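You operate a simulated robot arm through the tools that you are given. There is no shell and no other tool.

You are at the controls of a simulated robot arm. One attempt, no reset.

TASK
Lock the green base, load the red barrel, put the cover on and seal it.
Fine: white slider to LOCK; the yellow seal goes on the square pad on the cover; the other barrel, the red seal, the coil and the orange base with its cover stay. Set down upright: what you pick out.

It is judged by the outcome, as a careful person would: the job done as asked, and still so three seconds after it is handed in. It fails if anything else is knocked over, pushed out of place, dropped, spilled or broken. Lids that push on must go on centred and level and be pressed home; caps that screw on are set level and turned clockwise until they are tight.

THE ROBOT
A 6-joint arm with a two-finger parallel gripper, fixed in place. Base frame: the origin is at the foot of the arm, x ahead of it, y to its left, z up. Readings come in mm, rad, newtons and seconds.
With the tool pointing down near the work surface it reaches from about 140 to 840 mm from the base axis. Its first joint turns from -2.897 to 2.897 rad. Payload 3.91 kg.
Tool frame: the origin (TCP) lies between the finger pads and is the grasp point; the fingertips stand 30 mm ahead of it; z points along the fingers, y is the line along which they close. The gripper opens to 110 mm. The fingers are 20 mm wide and 10 mm thick; the gripper's body (48 by 112 mm) begins 55 mm behind the TCP.
Orientation is that of the tool frame in the base frame, as a unit quaternion [w, x, y, z]. With the fingers straight down and closing along the base's y, the tool's x points along the base's -x, its y along +y and its z along -z.

THE INTERFACE
- The arm moves only by the tool play_rows. Its arguments are lists of equal length, an entry for each row: "dp": the shift along the tool's x, y, z in cm, a list of three; "angular": the turn, a rotation vector about the tool's x, y, z in rad, a list of three; "gripper": the opening, from 0 (shut) to 1 (fully open). In form: {"dp": [[x, y, z], ...], "angular": [[wx, wy, wz], ...], "gripper": [gripper, ...]}. A call has 1 to 20 rows; each row shifts and turns the commanded pose from where the row before left it, along the tool's axes as they then stand. Each row takes 0.2 s and may step no farther than 50 mm and 0.15 rad from the row before; otherwise, or with a gripper value out of range, the whole call is refused. A pose out of reach is approached as far as the arm can. The call stops where the force on the tool passes 90 N (or 10 N more than at its start, if that is more) or the arm is blocked; 0.2 s more then pass. Each finger travels about 108 mm/s and halts on what it meets, pressing with about 24 N; the grip force reading is that of the motor and also rises with nothing between the fingers. The clock runs only during rows and for 0.2 s after the last one: add rows that do not move to give the fingers time. It gives the time, the measured TCP pose, the force on the tool (base axes), the opening and the grip force at its end, in the units of the frame above (readings bear some noise), with the torque about the TCP (base axes, N m) and any sound that the robot's microphone picked up.
- Cameras (640 x 400 px; columns grow to the right, rows downward): "scene" is fixed at [401.5, 497.9, 1350.4]; the picture's right is [-0.91, 0.41, 0.00], its down [0.40, 0.89, -0.23] and it looks along [-0.09, -0.21, -0.97] (base axes); focal length 251 px, centre (320, 200). "wrist" rides on the gripper at [77, 7, -115] in the tool frame; the picture's right is [-0.09, 1.00, 0.00], its down [-0.80, -0.07, -0.59] and it looks along [-0.59, -0.05, 0.80] (tool axes); focal length 270 px, centre (320, 200). There is no depth. A picture from a camera that has moved, and an enlarged one, comes with that camera's place and axes in the base frame and with its lens. The place of the scene camera against the robot may be out by one fixed shift of up to 12 mm in any direction.
- camera(camera): a new picture of that camera. The clock stands still meanwhile.
- raise_lower(by): slides the trunk up (or, below 0, down) by that many mm; the arm rides with it, the base frame stays. It gives what a move gives, with no picture.
- enlarge(camera, box): a new picture of the part [left, top, right, bottom] of that camera's present view, enlarged. The clock stands still meanwhile.
- sign_off(): hands the job in; it is judged then, once.

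Nothing tells you positions but the pictures and the camera data. Unless the task says otherwise, let go and move clear before handing in.

The tools are called after ">>>" as a command line: name --argument value ..., lists and objects as JSON in quotes. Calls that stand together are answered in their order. play_rows: Moves the arm, as the interface text tells. Its arguments: {"type":"object","properties":{"dp":{"type":"array","items":{"type":"array","items":{"type":"number"}}},"angular":{"type":"array","items":{"type":"array","items":{"type":"number"}}},"gripper":{"type":"array","items":{"type":"number"}}},"required":["dp","angular","gripper"]} The other tools are called the same way: raise_lower (by) slides the trunk up or down; camera (camera) takes a picture; enlarge (camera, box) takes an enlarged picture of a part of a camera's view; sign_off () hands the job in.

At the start:

```text
t: 0.0
ee_pos: [229.1, 464.7, 1102.0]
tool_rot: [0.0, 0.0, 1.0, -0.001]
force: [-0.4, 0.4, -0.3]
torque: [-0.01, 0.02, 0.0]
grip_width: 109.7
finger_force: 0.0
trunk travel left (down, up): [-350.0, 190.0]
```

scene: 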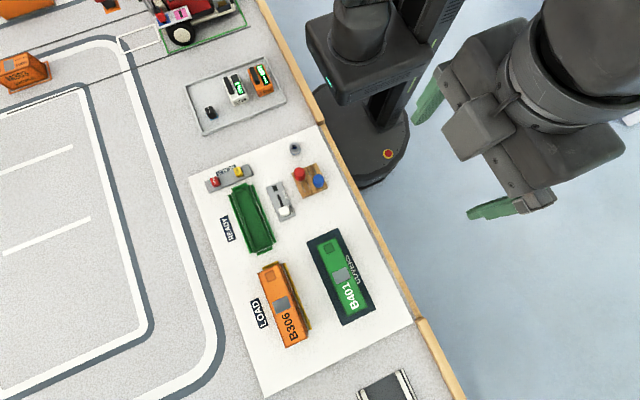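
wrist: 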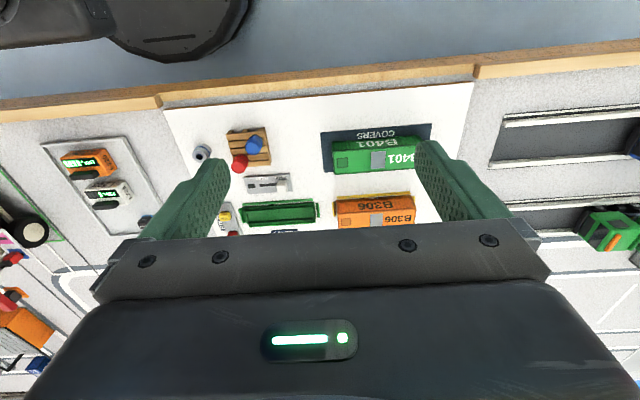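

I see a workbench with a green base, an orange base with cover, a green cover on a dark mat, a slider, two barrels on a wooden block, and a seal tray. I'll take closer views before moving.

>>> enlarge --camera "scene" --box '[190, 120, 350, 220]'

>>> enlarge --camera "scene" --box '[220, 210, 400, 360]'

>>> enlarge --camera "wrist" --box '[160, 80, 480, 280]'

```text
4.00 times, centred on (270, 170) of scene
camera zoom: at [401.5, 497.9, 1350.4], right [-0.91, 0.41, 0.0], down [0.4, 0.89, -0.23], along [-0.09, -0.21, -0.97], focal length 1005 px, centre (520, 320)
```

zoom: 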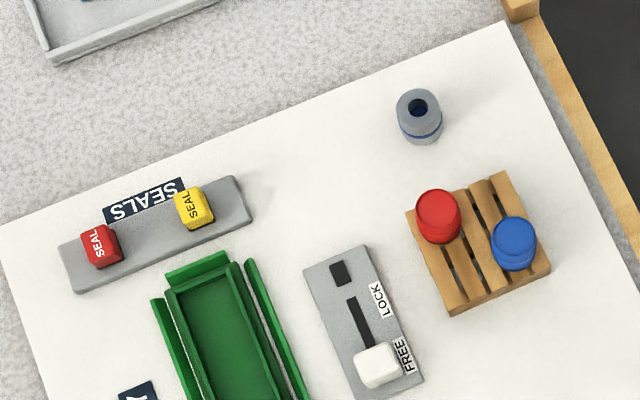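

```text
2.67 times, centred on (310, 285) of scene
camera zoom: at [401.5, 497.9, 1350.4], right [-0.91, 0.41, 0.0], down [0.4, 0.89, -0.23], along [-0.09, -0.21, -0.97], focal length 670 px, centre (347, -27)
```

zoom: 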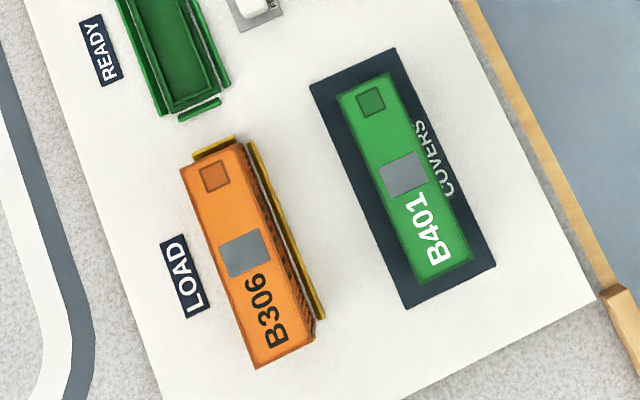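

```text
2.00 times, centred on (320, 180) of wrist
camera zoom: at [152.9, 470.8, 1217.7], right [0.09, 1.0, 0.0], down [0.8, -0.07, 0.59], along [0.59, -0.05, -0.8], focal length 541 px, centre (320, 240)
```

zoom: 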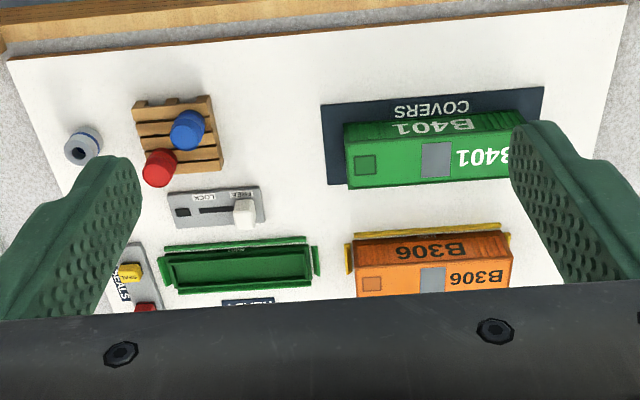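

The table top works out to about z≈765 mm, with the sheet's edges roughly along the base axes. I'll lower the trunk to bring the arm nearer the table, then take close views.

>>> raise_lower --by -150

```text
t: 1.8
ee_pos: [229.5, 465.1, 951.9]
tool_rot: [0.0, 0.0, 1.0, 0.0]
force: [0.2, -0.1, -0.6]
torque: [-0.05, 0.01, 0.02]
grip_width: 110.3
finger_force: 0.0
trunk travel left (down, up): [-200.0, 340.0]
```

The trunk is down and the TCP is at z≈952. I'll look at both camera views from here.

>>> camera --camera "wrist"

>>> camera --camera "scene"

```text
taken
camera wrist: at [152.9, 470.7, 1067.7], right [0.09, 1.0, 0.0], down [0.8, -0.07, 0.59], along [0.59, -0.05, -0.8], focal length 270 px, centre (320, 200)
```

wrist: 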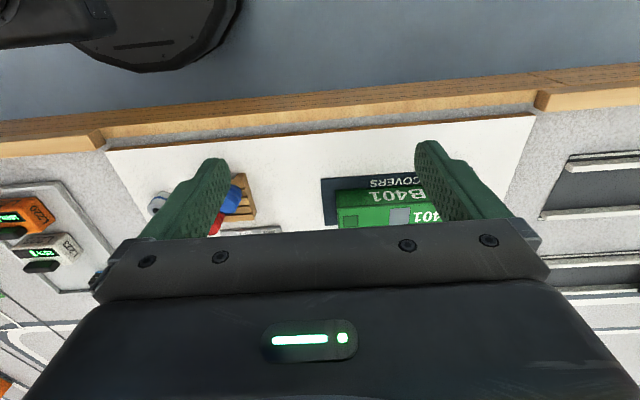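

```text
taken
```

scene: 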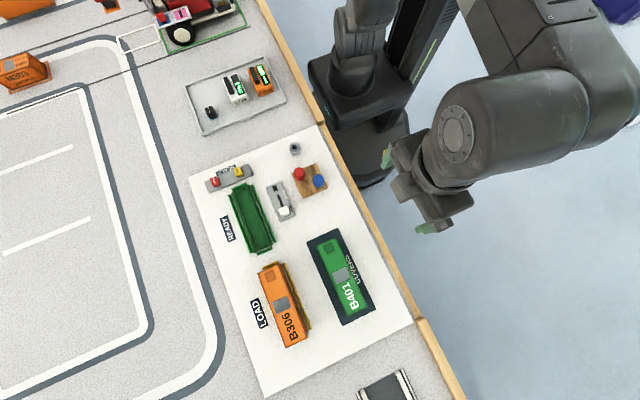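

The gripper body hides the lower half of the wrist view, so what I can see is from below the TCP to about 190 mm ahead. I'll move over the pallet and slider to survey them.

>>> play_rows --dp '[[-2.0, -3.9, 0], [-2.0, -3.9, 0], [-2.0, -3.9, 0], [-2.0, -3.9, 0], [0, 0, 0]]' --angular '[[0, 0, 0], [0, 0, 0], [0, 0, 0], [0, 0, 0], [0, 0, 0]]' --gripper '[1, 1, 1, 1, 1]'

>>> camera --camera "wrist"

```text
t: 3.0
ee_pos: [309.2, 308.3, 951.3]
tool_rot: [0.0, 0.0, 1.0, 0.0]
force: [-0.4, 0.2, 0.3]
torque: [0.02, 0.04, -0.04]
grip_width: 110.0
finger_force: 0.1
trunk travel left (down, up): [-200.0, 340.0]
```

```text
taken
camera wrist: at [232.8, 314.4, 1067.9], right [0.09, 1.0, 0.0], down [0.8, -0.07, 0.59], along [0.59, -0.05, -0.8], focal length 270 px, centre (320, 200)
```

wrist: 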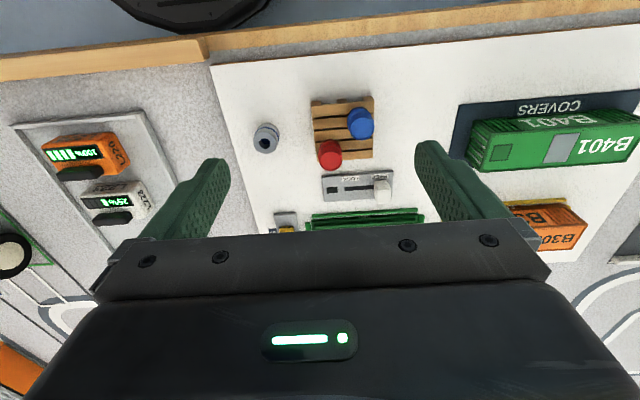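

>>> enlarge --camera "wrist" --box '[240, 80, 420, 235]'

>>> enlarge --camera "wrist" --box '[440, 80, 640, 260]'

```text
2.58 times, centred on (330, 158) of wrist
camera zoom: at [232.8, 314.4, 1067.9], right [0.09, 1.0, 0.0], down [0.8, -0.07, 0.59], along [0.59, -0.05, -0.8], focal length 698 px, centre (294, 310)
```

zoom: 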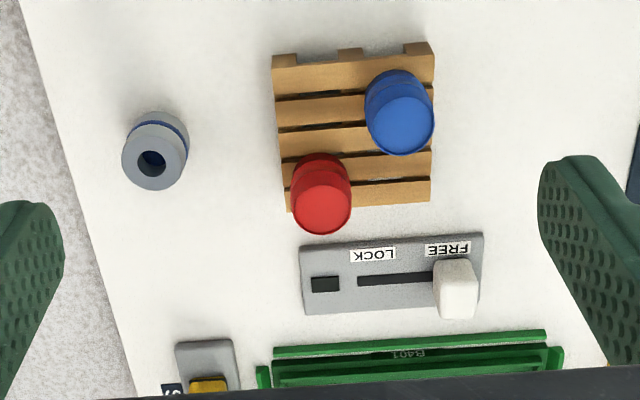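

```text
2.22 times, centred on (540, 170) of wrist
camera zoom: at [232.8, 314.4, 1067.9], right [0.09, 1.0, 0.0], down [0.8, -0.07, 0.59], along [0.59, -0.05, -0.8], focal length 601 px, centre (-169, 267)
```

zoom: 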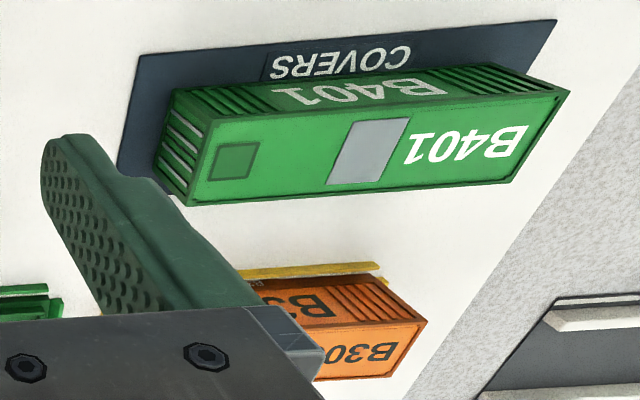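

The cover B401 is a tall shell, the barrels are on a pallet, and the slider knob is at FREE with LOCK toward −y. Next I'll move forward to view the green base and the seals.

>>> play_rows --dp '[[-4.0, 1.0, 0], [-4.0, 1.0, 0], [-4.0, 1.0, 0], [0, 0, 0]]' --angular '[[0, 0, 0], [0, 0, 0], [0, 0, 0], [0, 0, 0]]' --gripper '[1, 1, 1, 1]'

>>> camera --camera "wrist"

>>> enlarge --camera "wrist" --box '[210, 60, 430, 235]'

```text
t: 4.0
ee_pos: [430.0, 338.2, 950.6]
tool_rot: [0.0, 0.0, 1.0, 0.0]
force: [0.2, -0.5, 0.6]
torque: [-0.02, 0.0, 0.02]
grip_width: 110.0
finger_force: 0.3
trunk travel left (down, up): [-200.0, 340.0]
```

```text
taken
camera wrist: at [354.0, 344.9, 1067.4], right [0.09, 1.0, 0.0], down [0.8, -0.07, 0.59], along [0.59, -0.05, -0.8], focal length 270 px, centre (320, 200)
```

wrist: 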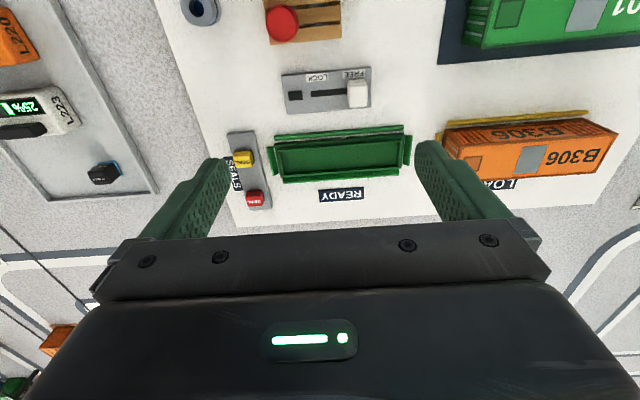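

```text
2.29 times, centred on (320, 148) of wrist
camera zoom: at [354.0, 344.9, 1067.4], right [0.09, 1.0, 0.0], down [0.8, -0.07, 0.59], along [0.59, -0.05, -0.8], focal length 618 px, centre (320, 320)
```

zoom: 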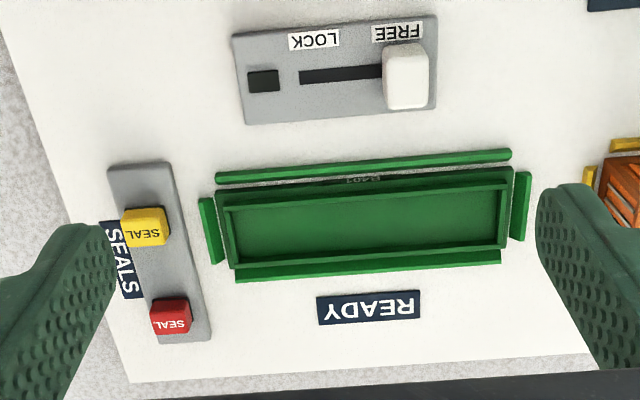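

The green base is an inner tray with four low guide rails around it. I'll enlarge parts of it to measure precisely.

>>> enlarge --camera "wrist" --box '[240, 110, 340, 200]'

>>> enlarge --camera "wrist" --box '[330, 110, 430, 200]'

>>> enlarge --camera "wrist" --box '[270, 60, 380, 130]'

```text
4.44 times, centred on (290, 155) of wrist
camera zoom: at [354.0, 344.9, 1067.4], right [0.09, 1.0, 0.0], down [0.8, -0.07, 0.59], along [0.59, -0.05, -0.8], focal length 1201 px, centre (453, 400)
```

zoom: 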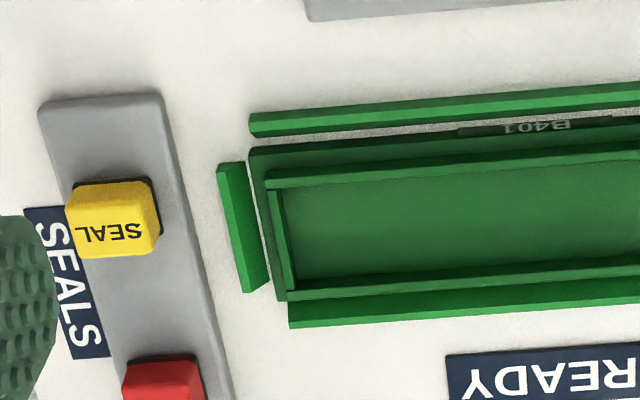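

```text
4.44 times, centred on (380, 155) of wrist
camera zoom: at [354.0, 344.9, 1067.4], right [0.09, 1.0, 0.0], down [0.8, -0.07, 0.59], along [0.59, -0.05, -0.8], focal length 1201 px, centre (53, 400)
```

zoom: 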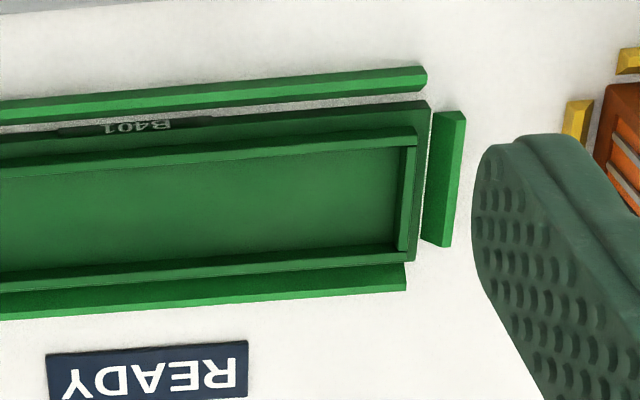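

```text
5.71 times, centred on (325, 95) of wrist
camera zoom: at [354.0, 344.9, 1067.4], right [0.09, 1.0, 0.0], down [0.8, -0.07, 0.59], along [0.59, -0.05, -0.8], focal length 1544 px, centre (291, 800)
```

zoom: 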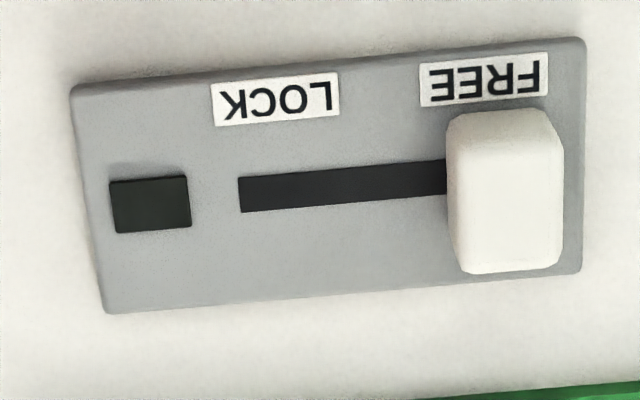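

The slider plate is 40×90 mm, lined up with the base axes (x 410–450, y 301–390). The knob sits near (429, 374) with its top at about z 800. I'll move above the knob with a partial opening and check alignment.

>>> play_rows --dp '[[0, 1.8, 2.0], [0, 1.8, 2.0], [0, 0, 3.0], [0, 0, 0]]' --angular '[[0, 0, 0], [0, 0, 0], [0, 0, 0], [0, 0, 0]]' --gripper '[0.6, 0.5, 0.5, 0.5]'

>>> camera --camera "wrist"

>>> enlarge --camera "wrist" --box '[240, 60, 400, 220]'

```text
t: 5.0
ee_pos: [428.9, 373.1, 881.0]
tool_rot: [0.0, 0.0, 1.0, 0.001]
force: [0.6, 0.9, -0.1]
torque: [0.01, 0.02, 0.0]
grip_width: 54.9
finger_force: 0.1
trunk travel left (down, up): [-200.0, 340.0]
```

```text
taken
camera wrist: at [352.7, 380.6, 996.9], right [0.09, 1.0, 0.0], down [0.8, -0.07, 0.59], along [0.59, -0.05, -0.8], focal length 270 px, centre (320, 200)
```

wrist: 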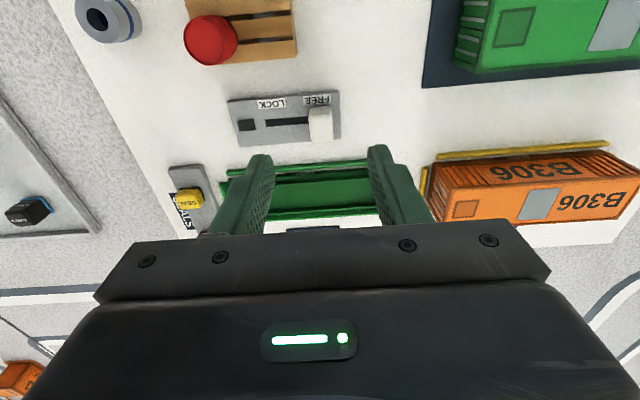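

```text
2.50 times, centred on (320, 140) of wrist
camera zoom: at [352.7, 380.6, 996.9], right [0.09, 1.0, 0.0], down [0.8, -0.07, 0.59], along [0.59, -0.05, -0.8], focal length 676 px, centre (320, 350)
```

zoom: 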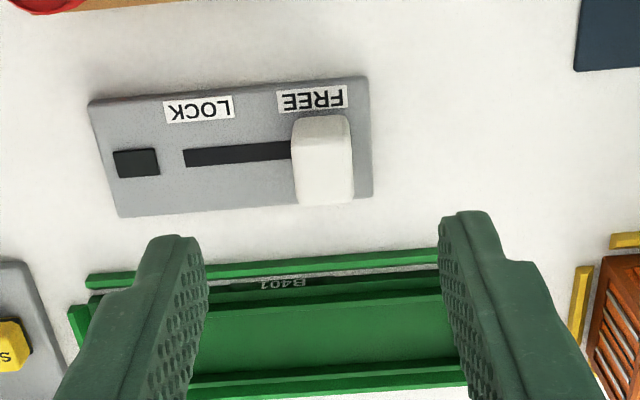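

The knob is centred between the fingers. I'll descend to TCP z≈815, with the tips just above the plate, and close on the knob.

>>> play_rows --dp '[[0, 0.1, 3.0], [0, 0, 2.5], [0, 0, 1.0], [0, 0, 0]]' --angular '[[0, 0, 0], [0, 0, 0], [0, 0, 0], [0, 0, 0]]' --gripper '[0.5, 0.5, 0.5, 0.5]'

>>> camera --camera "wrist"

```text
t: 6.0
ee_pos: [430.6, 374.2, 817.2]
tool_rot: [0.0, 0.001, 1.0, 0.0]
force: [0.4, -0.8, 0.6]
torque: [0.01, -0.01, 0.02]
grip_width: 55.0
finger_force: 0.0
trunk travel left (down, up): [-200.0, 340.0]
```

```text
taken
camera wrist: at [353.5, 381.9, 932.6], right [0.09, 1.0, 0.0], down [0.8, -0.07, 0.59], along [0.59, -0.05, -0.8], focal length 270 px, centre (320, 200)
```

wrist: 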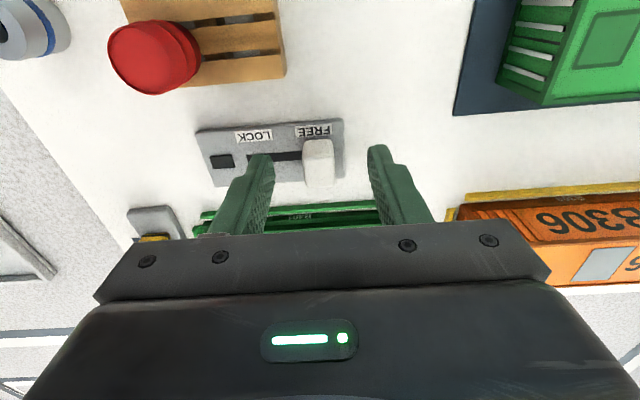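

>>> enlarge --camera "wrist" --box '[250, 100, 400, 220]'

```text
3.33 times, centred on (325, 160) of wrist
camera zoom: at [353.5, 381.9, 932.6], right [0.09, 1.0, 0.0], down [0.8, -0.07, 0.59], along [0.59, -0.05, -0.8], focal length 901 px, centre (303, 333)
```

zoom: 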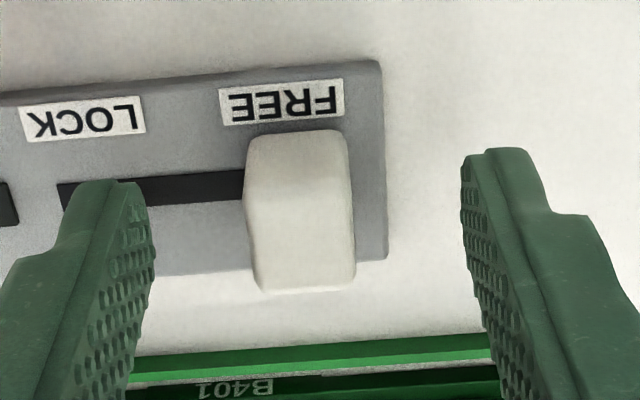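

The knob top comes out at z≈800. I'll lower 5 mm more, grip, and slide toward LOCK (−y) in gentle steps.

>>> play_rows --dp '[[0, 0, 0.5], [0, 0, 0], [0, 0, 0], [0, 0, 0], [0, 0, 0]]' --angular '[[0, 0, 0], [0, 0, 0], [0, 0, 0], [0, 0, 0], [0, 0, 0]]' --gripper '[0.5, 0.1, 0.1, 0.1, 0.1]'

```text
t: 7.2
ee_pos: [429.1, 374.3, 812.0]
tool_rot: [-0.001, 0.001, 1.0, -0.001]
force: [-0.6, -1.3, -0.1]
torque: [-0.01, 0.03, -0.01]
grip_width: 16.8
finger_force: 44.4
trunk travel left (down, up): [-200.0, 340.0]
```

The knob is gripped at 16.8 mm wide, so now I slide it toward LOCK.

>>> play_rows --dp '[[0, -0.5, 0], [0, -0.7, 0], [0, -0.7, 0], [0, -0.7, 0], [0, -0.5, 0], [0, 0, 0]]' --angular '[[0, 0, 0], [0, 0, 0], [0, 0, 0], [0, 0, 0], [0, 0, 0], [0, 0, 0]]' --gripper '[0.1, 0.1, 0.1, 0.1, 0.1, 0.1]'

>>> enlarge --camera "wrist" --box '[240, 80, 420, 230]'

```text
t: 8.6
ee_pos: [429.7, 343.4, 811.8]
tool_rot: [0.0, 0.0, 1.0, 0.0]
force: [2.6, 0.2, 6.4]
torque: [-0.04, -0.09, 0.01]
grip_width: 16.6
finger_force: 44.8
trunk travel left (down, up): [-200.0, 340.0]
```

```text
2.67 times, centred on (330, 155) of wrist
camera zoom: at [352.8, 350.6, 927.7], right [0.09, 1.0, 0.0], down [0.8, -0.07, 0.6], along [0.59, -0.05, -0.8], focal length 721 px, centre (293, 320)
```

zoom: 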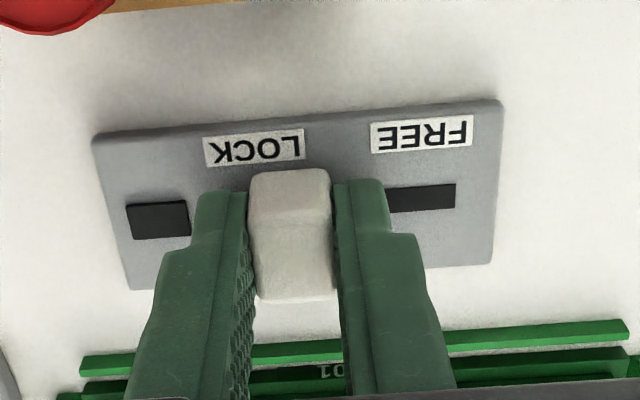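

The knob has moved 31 mm, and the slot geometry says about 8 mm is left. I'll continue in small steps and watch for the end stop.

>>> play_rows --dp '[[0, -0.3, 0], [0, -0.3, 0], [0, -0.2, 0], [0, 0, 0]]' --angular '[[0, 0, 0], [0, 0, 0], [0, 0, 0], [0, 0, 0]]' --gripper '[0.1, 0.1, 0.1, 0.1]'

>>> enlarge --camera "wrist" --box '[240, 80, 420, 230]'

```text
t: 9.6
ee_pos: [428.9, 336.6, 812.4]
tool_rot: [-0.001, 0.0, 1.0, -0.001]
force: [4.5, -0.4, 9.0]
torque: [0.0, -0.11, 0.01]
grip_width: 17.0
finger_force: 45.0
trunk travel left (down, up): [-200.0, 340.0]
```

```text
2.67 times, centred on (330, 155) of wrist
camera zoom: at [352.8, 342.6, 927.7], right [0.09, 1.0, 0.0], down [0.8, -0.07, 0.59], along [0.59, -0.05, -0.8], focal length 721 px, centre (293, 320)
```

zoom: 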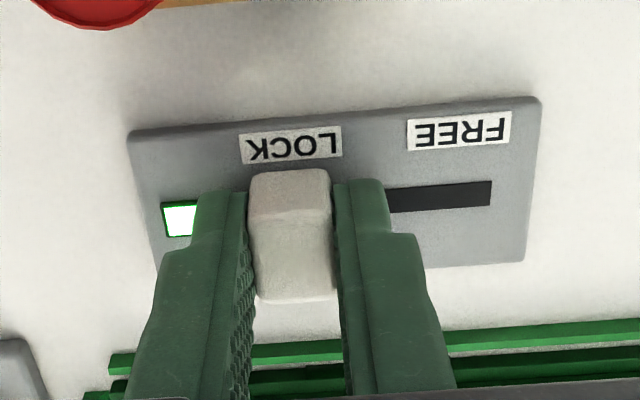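

The indicator lamp is lit now. I'll nudge up to 2 mm more to be sure the knob is at the end stop.

>>> play_rows --dp '[[0, -0.1, 0], [0, -0.1, 0], [0, 0, 0]]' --angular '[[0, 0, 0], [0, 0, 0], [0, 0, 0]]' --gripper '[0.1, 0.1, 0.1]'

```text
t: 10.3
ee_pos: [429.5, 334.0, 812.7]
tool_rot: [0.001, 0.0, 1.0, -0.001]
force: [6.2, 3.4, 11.7]
torque: [0.06, -0.04, 0.01]
grip_width: 16.8
finger_force: 44.6
trunk travel left (down, up): [-200.0, 340.0]
```

The side force is starting to rise, so it's at the end. I'll release, rise straight up, and check the slider.

>>> play_rows --dp '[[0, 0, 0], [0, 0, 0], [0, 0, -2.0], [0, 0, -4.0], [0, 0, -4.0], [0, 0, 0]]' --angular '[[0, 0, 0], [0, 0, 0], [0, 0, 0], [0, 0, 0], [0, 0, 0], [0, 0, 0]]' --gripper '[0.4, 0.4, 0.4, 0.4, 0.4, 0.4]'

>>> camera --camera "wrist"

>>> enlarge --camera "wrist" --box '[240, 30, 440, 190]'

```text
t: 11.8
ee_pos: [428.8, 334.5, 911.2]
tool_rot: [0.0, 0.0, 1.0, 0.0]
force: [-0.4, 1.0, 0.1]
torque: [-0.02, 0.0, 0.0]
grip_width: 43.9
finger_force: 0.0
trunk travel left (down, up): [-200.0, 340.0]
```

```text
taken
camera wrist: at [352.6, 340.6, 1027.6], right [0.09, 1.0, 0.0], down [0.8, -0.07, 0.59], along [0.59, -0.05, -0.8], focal length 270 px, centre (320, 200)
```

wrist: 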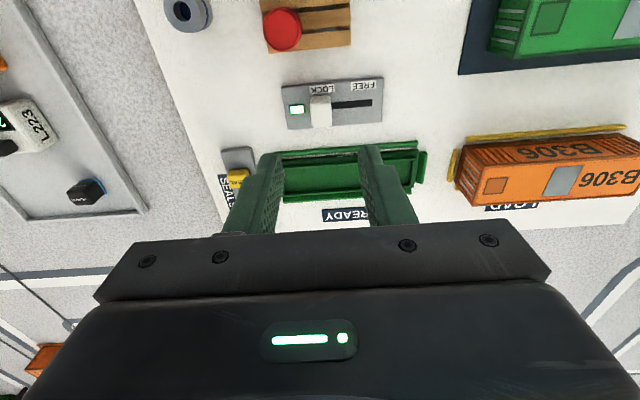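

```text
2.50 times, centred on (340, 110) of wrist
camera zoom: at [352.6, 340.6, 1027.6], right [0.09, 1.0, 0.0], down [0.8, -0.07, 0.59], along [0.59, -0.05, -0.8], focal length 676 px, centre (270, 425)
```

zoom: 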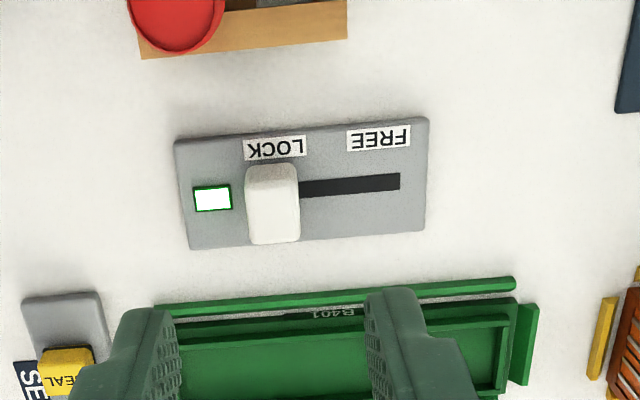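

The lamp is green and the slider is at LOCK. The red barrel's top centre is near (366, 314) at z≈815. I'll move above it and look closer.

>>> play_rows --dp '[[3.15, -1.0, 0], [3.15, -1.0, 1.0], [0, 0, 0]]' --angular '[[0, 0, 0], [0, 0, 0], [0, 0, 0]]' --gripper '[0.45, 0.45, 0.45]'

>>> enlarge --camera "wrist" --box '[240, 40, 420, 220]'

>>> camera --camera "wrist"

```text
t: 12.6
ee_pos: [366.1, 314.5, 901.3]
tool_rot: [0.0, 0.0, 1.0, -0.001]
force: [-0.2, -0.3, -0.6]
torque: [0.01, 0.01, -0.01]
grip_width: 49.4
finger_force: 0.0
trunk travel left (down, up): [-200.0, 340.0]
```

```text
2.22 times, centred on (330, 130) of wrist
camera zoom: at [289.1, 320.7, 1017.4], right [0.09, 1.0, 0.0], down [0.8, -0.07, 0.59], along [0.59, -0.05, -0.8], focal length 601 px, centre (298, 356)
```

zoom: 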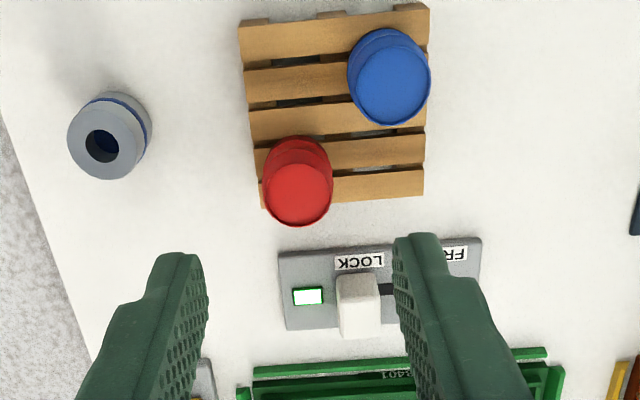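

```text
taken
camera wrist: at [289.1, 320.7, 1017.4], right [0.09, 1.0, 0.0], down [0.8, -0.07, 0.59], along [0.59, -0.05, -0.8], focal length 270 px, centre (320, 200)
```

wrist: 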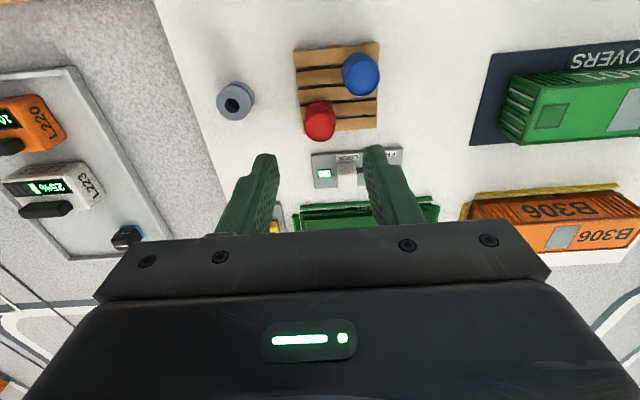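

>>> enlarge --camera "wrist" --box '[280, 60, 380, 150]'

>>> enlarge --camera "scene" --box '[270, 140, 340, 230]'

```text
4.44 times, centred on (330, 105) of wrist
camera zoom: at [289.1, 320.7, 1017.4], right [0.09, 1.0, 0.0], down [0.8, -0.07, 0.59], along [0.59, -0.05, -0.8], focal length 1201 px, centre (276, 622)
```

zoom: 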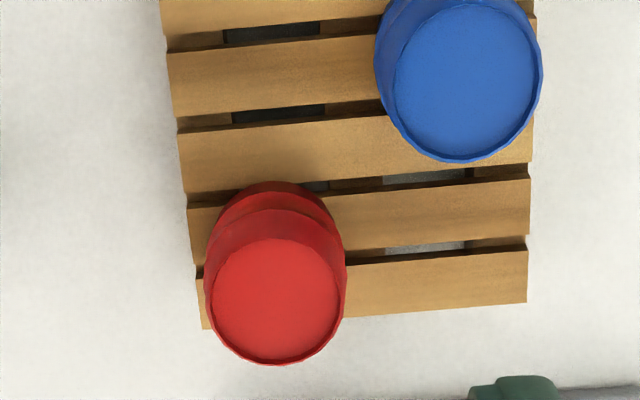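

```text
4.44 times, centred on (305, 185) of scene
camera zoom: at [401.5, 497.9, 1350.4], right [-0.91, 0.41, 0.0], down [0.4, 0.89, -0.23], along [-0.09, -0.21, -0.97], focal length 1116 px, centre (387, 267)
```

zoom: 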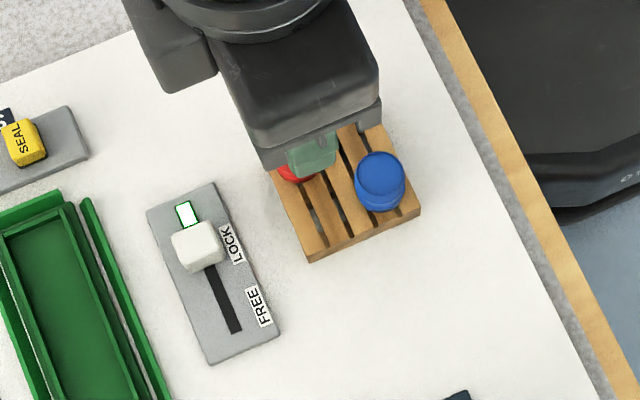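

The red barrel is about 24 mm in diameter. To get accurate heights for the barrel and pallet, I'll take a second view from 65 mm further back.

>>> play_rows --dp '[[3.25, 0, 0], [3.25, 0, 0], [0, 0, 0]]' --angular '[[0, 0, 0], [0, 0, 0], [0, 0, 0]]' --gripper '[0.8, 0.8, 0.8]'

>>> enlarge --camera "wrist" --box '[270, 110, 400, 220]'

```text
t: 13.3
ee_pos: [301.5, 314.0, 901.5]
tool_rot: [0.0, -0.001, 1.0, 0.0]
force: [-0.2, -0.3, -0.6]
torque: [-0.01, -0.04, -0.01]
grip_width: 88.2
finger_force: 0.0
trunk travel left (down, up): [-200.0, 340.0]
```

```text
3.64 times, centred on (335, 165) of wrist
camera zoom: at [224.5, 320.7, 1017.9], right [0.09, 1.0, 0.0], down [0.8, -0.07, 0.59], along [0.59, -0.05, -0.8], focal length 983 px, centre (266, 327)
```

zoom: 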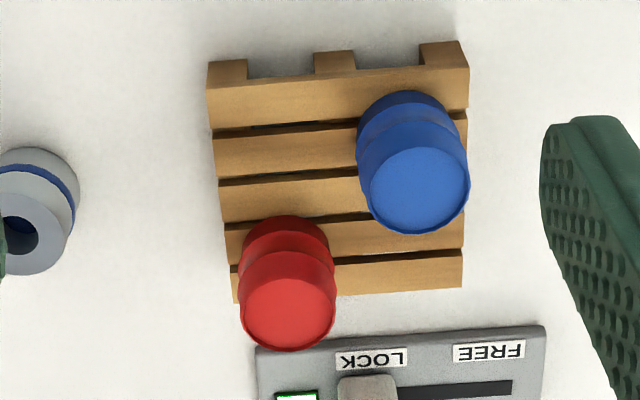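

Two-view estimates: pallet top z≈789, barrel top z≈818, barrel centre (367, 313.5). I'll go above it and start down with a 44 mm opening so the blue barrel stays clear.

>>> play_rows --dp '[[-3.25, 0, 0], [-3.3, 0, 0], [0, -0.05, 3.5], [0, 0, 1.2], [0, 0, 0]]' --angular '[[0, 0, 0], [0, 0, 0], [0, 0, 0], [0, 0, 0], [0, 0, 0]]' --gripper '[0.42, 0.42, 0.42, 0.42, 0.42]'

>>> enlarge --camera "wrist" --box '[240, 60, 400, 220]'

>>> enlarge --camera "scene" --box '[260, 130, 350, 220]'

```text
t: 14.6
ee_pos: [367.0, 313.7, 854.1]
tool_rot: [-0.001, 0.0, 1.0, 0.0]
force: [-0.4, 0.2, -0.5]
torque: [-0.02, 0.0, 0.0]
grip_width: 46.3
finger_force: 0.1
trunk travel left (down, up): [-200.0, 340.0]
```

```text
2.50 times, centred on (320, 140) of wrist
camera zoom: at [290.6, 320.4, 970.8], right [0.09, 1.0, 0.0], down [0.8, -0.07, 0.59], along [0.59, -0.05, -0.8], focal length 676 px, centre (320, 350)
```

zoom: 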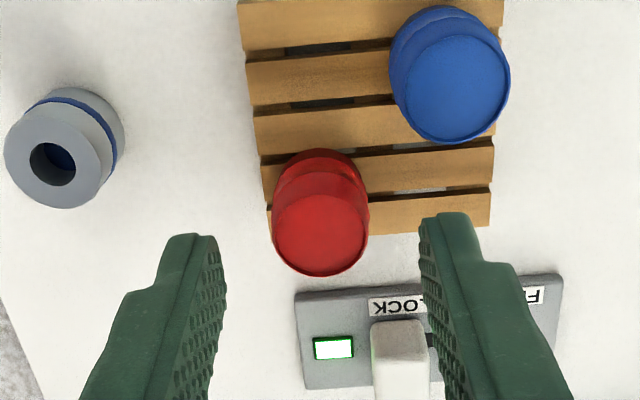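

```text
4.44 times, centred on (305, 175) of scene
camera zoom: at [401.5, 497.9, 1350.4], right [-0.91, 0.41, 0.0], down [0.4, 0.89, -0.23], along [-0.09, -0.21, -0.97], focal length 1116 px, centre (387, 311)
```

zoom: 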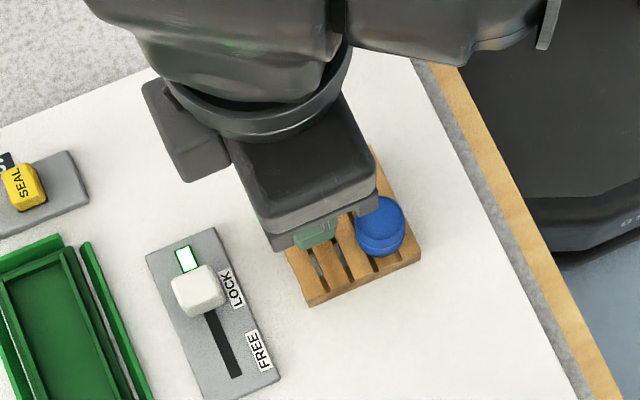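

Alignment is good. I'll descend 30 mm to TCP z≈824, with the tips about 6 mm above the pallet, and grip the barrel.

>>> play_rows --dp '[[0.08, 0, 1.5], [0, 0, 1.5], [0, 0, 0], [0, 0, 0], [0, 0, 0], [0, 0, 0]]' --angular '[[0, 0, 0], [0, 0, 0], [0, 0, 0], [0, 0, 0], [0, 0, 0], [0, 0, 0]]' --gripper '[0.42, 0.42, 0.42, 0.15, 0.15, 0.15]'

>>> enlarge --camera "wrist" --box '[240, 60, 400, 220]'

```text
t: 15.9
ee_pos: [366.1, 313.2, 825.4]
tool_rot: [0.0, 0.001, 1.0, 0.0]
force: [0.4, -0.2, 0.7]
torque: [-0.01, -0.03, -0.03]
grip_width: 22.2
finger_force: 23.9
trunk travel left (down, up): [-200.0, 340.0]
```

```text
2.50 times, centred on (320, 140) of wrist
camera zoom: at [289.7, 320.1, 940.7], right [0.09, 1.0, 0.0], down [0.8, -0.07, 0.59], along [0.59, -0.05, -0.8], focal length 676 px, centre (320, 350)
```

zoom: 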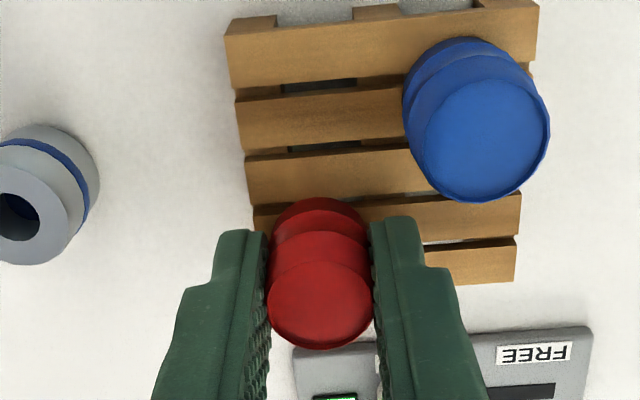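

The barrel is held at 22.2 mm width. I'll lift it straight up.

>>> play_rows --dp '[[0, 0, -1.0], [0, 0, -2.5], [0, 0, -3.5], [0, 0, 0]]' --angular '[[0, 0, 0], [0, 0, 0], [0, 0, 0], [0, 0, 0]]' --gripper '[0.15, 0.15, 0.15, 0.15]'

>>> camera --camera "wrist"

>>> enlarge --camera "wrist" --box '[240, 60, 400, 220]'

```text
t: 16.9
ee_pos: [365.7, 313.0, 895.4]
tool_rot: [0.0, 0.0, 1.0, -0.001]
force: [-0.2, -0.1, -0.7]
torque: [-0.03, -0.02, -0.01]
grip_width: 22.6
finger_force: 24.1
trunk travel left (down, up): [-200.0, 340.0]
```

```text
taken
camera wrist: at [289.6, 320.7, 1011.2], right [0.09, 1.0, 0.0], down [0.8, -0.07, 0.59], along [0.59, -0.05, -0.8], focal length 270 px, centre (320, 200)
```

wrist: 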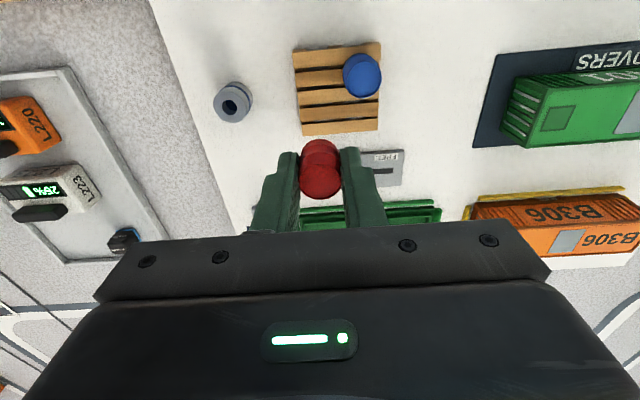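

```text
2.50 times, centred on (320, 140) of wrist
camera zoom: at [289.6, 320.7, 1011.2], right [0.09, 1.0, 0.0], down [0.8, -0.07, 0.59], along [0.59, -0.05, -0.8], focal length 676 px, centre (320, 350)
```

zoom: 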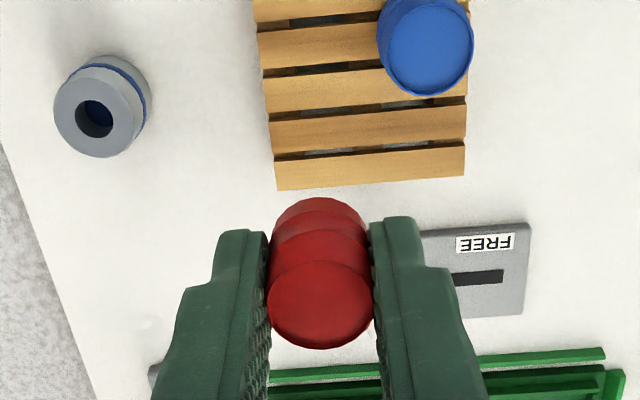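

The barrel is held upright, with its bottom about 37 mm below the TCP. I'll carry it over the green base and measure the tray from above.

>>> play_rows --dp '[[-3.0, 1.0, 0], [-3.5, 1.1, 0], [-3.5, 1.1, 0], [-3.0, 1.0, 0], [0, 0, 0]]' --angular '[[0, 0, 0], [0, 0, 0], [0, 0, 0], [0, 0, 0], [0, 0, 0]]' --gripper '[0.15, 0.15, 0.15, 0.15, 0.15]'

>>> camera --camera "wrist"

>>> enlarge --camera "wrist" --box '[240, 60, 400, 160]'

```text
t: 18.1
ee_pos: [496.2, 354.5, 894.2]
tool_rot: [0.0, 0.0, 1.0, 0.0]
force: [-0.9, 0.5, 0.3]
torque: [0.0, 0.01, -0.02]
grip_width: 22.5
finger_force: 24.0
trunk travel left (down, up): [-200.0, 340.0]
```

```text
taken
camera wrist: at [419.8, 361.9, 1010.8], right [0.09, 1.0, 0.0], down [0.8, -0.07, 0.59], along [0.59, -0.05, -0.8], focal length 270 px, centre (320, 200)
```

wrist: 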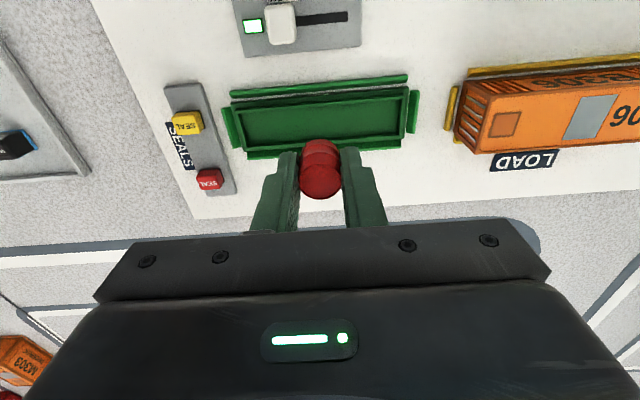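

```text
4.00 times, centred on (320, 110) of wrist
camera zoom: at [419.8, 361.9, 1010.8], right [0.09, 1.0, 0.0], down [0.8, -0.07, 0.59], along [0.59, -0.05, -0.8], focal length 1081 px, centre (320, 560)
```

zoom: 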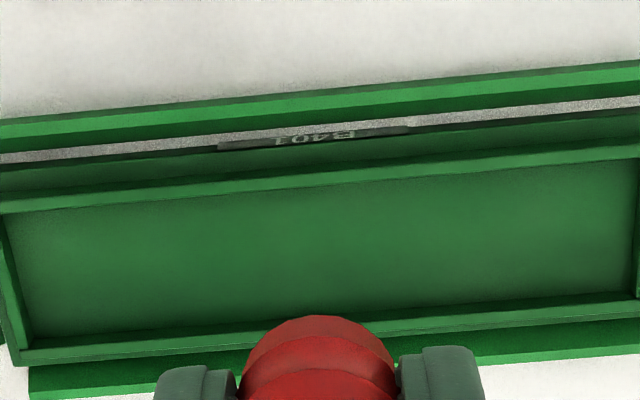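

>>> enlarge --camera "wrist" --box '[210, 70, 310, 165]'

>>> enlarge --camera "wrist" --box '[340, 60, 440, 155]'

```text
4.21 times, centred on (260, 118) of wrist
camera zoom: at [419.8, 361.9, 1010.8], right [0.09, 1.0, 0.0], down [0.8, -0.07, 0.59], along [0.59, -0.05, -0.8], focal length 1138 px, centre (573, 547)
```

zoom: 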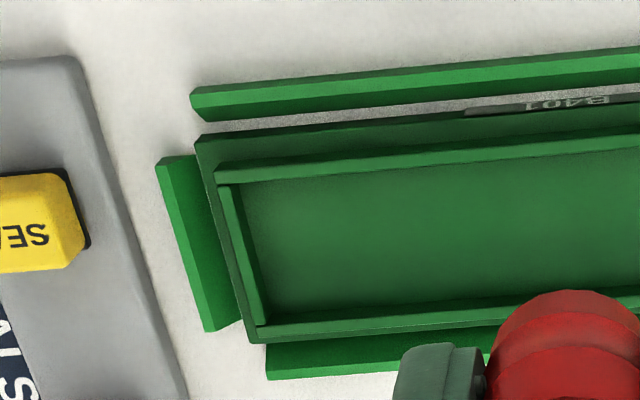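

```text
4.21 times, centred on (390, 108) of wrist
camera zoom: at [419.8, 361.9, 1010.8], right [0.09, 1.0, 0.0], down [0.8, -0.07, 0.59], along [0.59, -0.05, -0.8], focal length 1138 px, centre (25, 590)
```

zoom: 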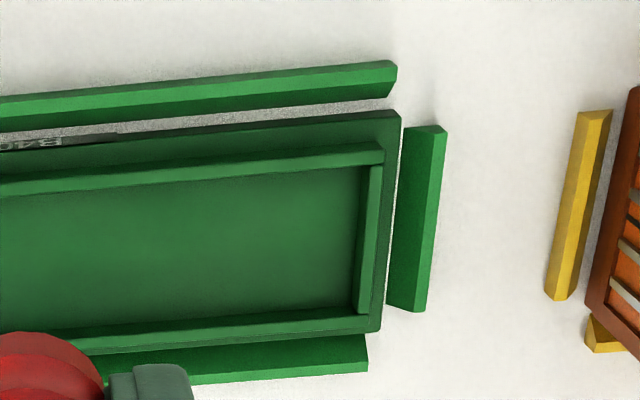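

>>> enlarge --camera "wrist" --box '[390, 75, 440, 145]'

>>> enlarge --camera "wrist" --box '[215, 85, 275, 165]'

```text
5.71 times, centred on (415, 110) of wrist
camera zoom: at [419.8, 361.9, 1010.8], right [0.09, 1.0, 0.0], down [0.8, -0.07, 0.59], along [0.59, -0.05, -0.8], focal length 1544 px, centre (-223, 714)
```

zoom: 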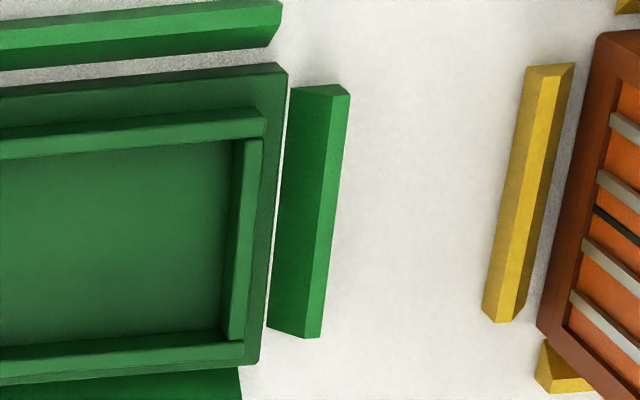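

```text
5.00 times, centred on (245, 125) of wrist
camera zoom: at [419.8, 361.9, 1010.8], right [0.09, 1.0, 0.0], down [0.8, -0.07, 0.59], along [0.59, -0.05, -0.8], focal length 1351 px, centre (695, 575)
```

zoom: 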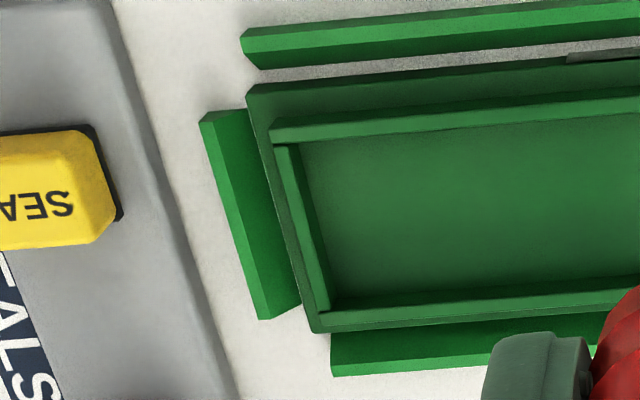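

The ledge top is at z≈776.5 and the tray floor is at about the same height. The tray centre is near (505.5, 354.7), with an interior about 30 mm wide in x. I'll centre the barrel over it and come down most of the way.

>>> play_rows --dp '[[-0.9, 0.0, 0], [0, 0, 2.5], [0, 0, 2.5], [0, 0, 1.5], [0, 0, 0]]' --angular '[[0, 0, 0], [0, 0, 0], [0, 0, 0], [0, 0, 0], [0, 0, 0]]' --gripper '[0.15, 0.15, 0.15, 0.15, 0.15]'

>>> enlarge --camera "wrist" --box '[220, 80, 420, 220]'

>>> enlarge --camera "scene" --box '[190, 140, 300, 270]'

```text
t: 19.4
ee_pos: [504.7, 355.7, 828.9]
tool_rot: [0.0, 0.0, 1.0, 0.001]
force: [-0.7, 0.7, -0.5]
torque: [-0.01, 0.03, 0.0]
grip_width: 22.4
finger_force: 24.0
trunk travel left (down, up): [-200.0, 340.0]
```

```text
2.86 times, centred on (320, 150) of wrist
camera zoom: at [428.0, 362.5, 945.0], right [0.09, 1.0, 0.0], down [0.8, -0.07, 0.59], along [0.59, -0.05, -0.8], focal length 772 px, centre (320, 343)
```

zoom: 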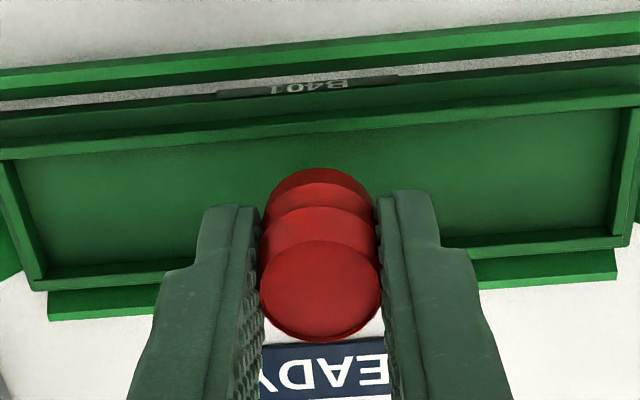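

```text
3.08 times, centred on (245, 205) of scene
camera zoom: at [401.5, 497.9, 1350.4], right [-0.91, 0.41, 0.0], down [0.4, 0.89, -0.23], along [-0.09, -0.21, -0.97], focal length 773 px, centre (551, 185)
```

zoom: 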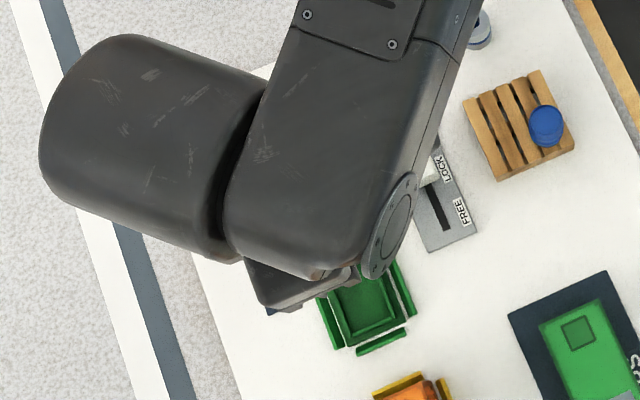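

The barrel is above the tray and centred. I'll lower carefully, first 10 mm, then in small steps while watching the force.

>>> play_rows --dp '[[0, -0.1, 0.5], [0, 0, 0.4], [0, 0, 0]]' --angular '[[0, 0, 0], [0, 0, 0], [0, 0, 0]]' --gripper '[0.15, 0.15, 0.15]'

>>> enlarge --camera "wrist" --box '[220, 80, 420, 220]'

```text
t: 20.1
ee_pos: [504.9, 354.0, 819.6]
tool_rot: [0.0, 0.001, 1.0, 0.0]
force: [-0.2, 1.0, -0.7]
torque: [0.05, 0.0, 0.0]
grip_width: 22.4
finger_force: 23.9
trunk travel left (down, up): [-200.0, 340.0]
```

```text
2.86 times, centred on (320, 150) of wrist
camera zoom: at [428.6, 361.6, 936.6], right [0.09, 1.0, 0.0], down [0.8, -0.07, 0.59], along [0.59, -0.05, -0.8], focal length 772 px, centre (320, 343)
```

zoom: 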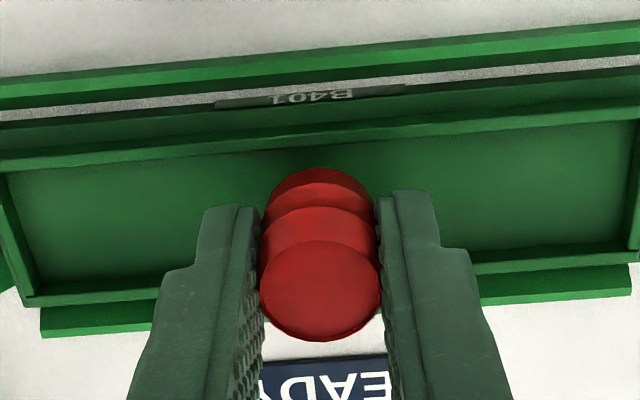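

>>> play_rows --dp '[[0, 0, 0.15], [0, 0, 0.15], [0, 0, 0]]' --angular '[[0, 0, 0], [0, 0, 0], [0, 0, 0]]' --gripper '[0.15, 0.15, 0.15]'

```text
t: 20.9
ee_pos: [504.6, 355.5, 817.7]
tool_rot: [0.0, 0.0, 1.0, 0.001]
force: [0.3, 0.1, -0.2]
torque: [0.02, -0.01, -0.02]
grip_width: 22.5
finger_force: 23.6
trunk travel left (down, up): [-200.0, 340.0]
```

The barrel is still hanging free, with no contact force. I'll keep going down in millimetre steps.

>>> play_rows --dp '[[0, 0, 0.1], [0, 0, 0.1], [0, 0, 0]]' --angular '[[0, 0, 0], [0, 0, 0], [0, 0, 0]]' --gripper '[0.15, 0.15, 0.15]'

>>> play_rows --dp '[[0, 0, 0.1], [0, 0, 0]]' --angular '[[0, 0, 0], [0, 0, 0]]' --gripper '[0.15, 0.15]'

```text
t: 21.8
ee_pos: [504.5, 355.3, 816.0]
tool_rot: [0.0, -0.001, 1.0, -0.001]
force: [-0.5, -0.6, -0.5]
torque: [0.01, 0.0, 0.01]
grip_width: 22.4
finger_force: 24.0
trunk travel left (down, up): [-200.0, 340.0]
```

```text
t: 22.4
ee_pos: [504.9, 355.3, 814.0]
tool_rot: [0.0, 0.0, 1.0, 0.0]
force: [-0.5, -0.8, 0.4]
torque: [0.01, 0.0, 0.02]
grip_width: 22.5
finger_force: 23.6
trunk travel left (down, up): [-200.0, 340.0]
```

>>> play_rows --dp '[[0, 0, 0.1], [0, 0, 0]]' --angular '[[0, 0, 0], [0, 0, 0]]' --gripper '[0.15, 0.15]'

>>> enlarge --camera "wrist" --box '[220, 80, 420, 220]'

```text
t: 22.9
ee_pos: [505.1, 355.0, 813.7]
tool_rot: [0.0, 0.001, 1.0, 0.001]
force: [0.0, 0.0, 0.8]
torque: [-0.02, 0.02, -0.01]
grip_width: 22.4
finger_force: 24.3
trunk travel left (down, up): [-200.0, 340.0]
```

```text
2.86 times, centred on (320, 150) of wrist
camera zoom: at [428.6, 361.4, 929.4], right [0.09, 1.0, 0.0], down [0.8, -0.07, 0.59], along [0.59, -0.05, -0.8], focal length 772 px, centre (320, 343)
```

zoom: 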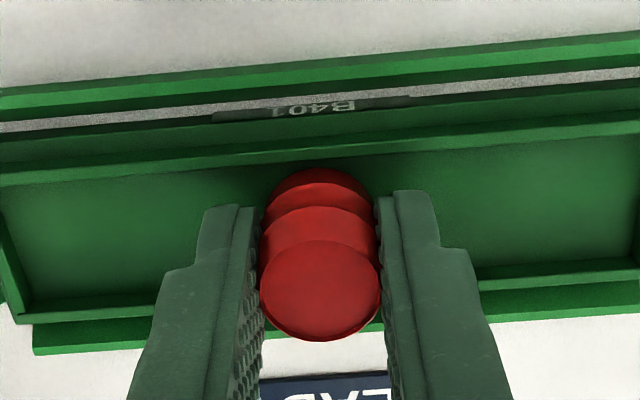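

>>> play_rows --dp '[[0, 0, 0.1], [0, 0, 0]]' --angular '[[0, 0, 0], [0, 0, 0]]' --gripper '[0.15, 0.15]'

>>> play_rows --dp '[[0, 0, 0.1], [0, 0, 0]]' --angular '[[0, 0, 0], [0, 0, 0]]' --gripper '[0.15, 0.15]'

```text
t: 23.6
ee_pos: [504.3, 355.2, 812.5]
tool_rot: [0.0, 0.0, 1.0, -0.001]
force: [0.7, 0.5, 1.8]
torque: [0.01, -0.02, 0.02]
grip_width: 22.2
finger_force: 24.5
trunk travel left (down, up): [-200.0, 340.0]
```

```text
t: 24.1
ee_pos: [504.4, 355.1, 811.8]
tool_rot: [0.001, 0.0, 1.0, 0.0]
force: [-0.8, -0.5, 7.5]
torque: [0.03, -0.03, 0.03]
grip_width: 22.6
finger_force: 23.1
trunk travel left (down, up): [-200.0, 340.0]
```

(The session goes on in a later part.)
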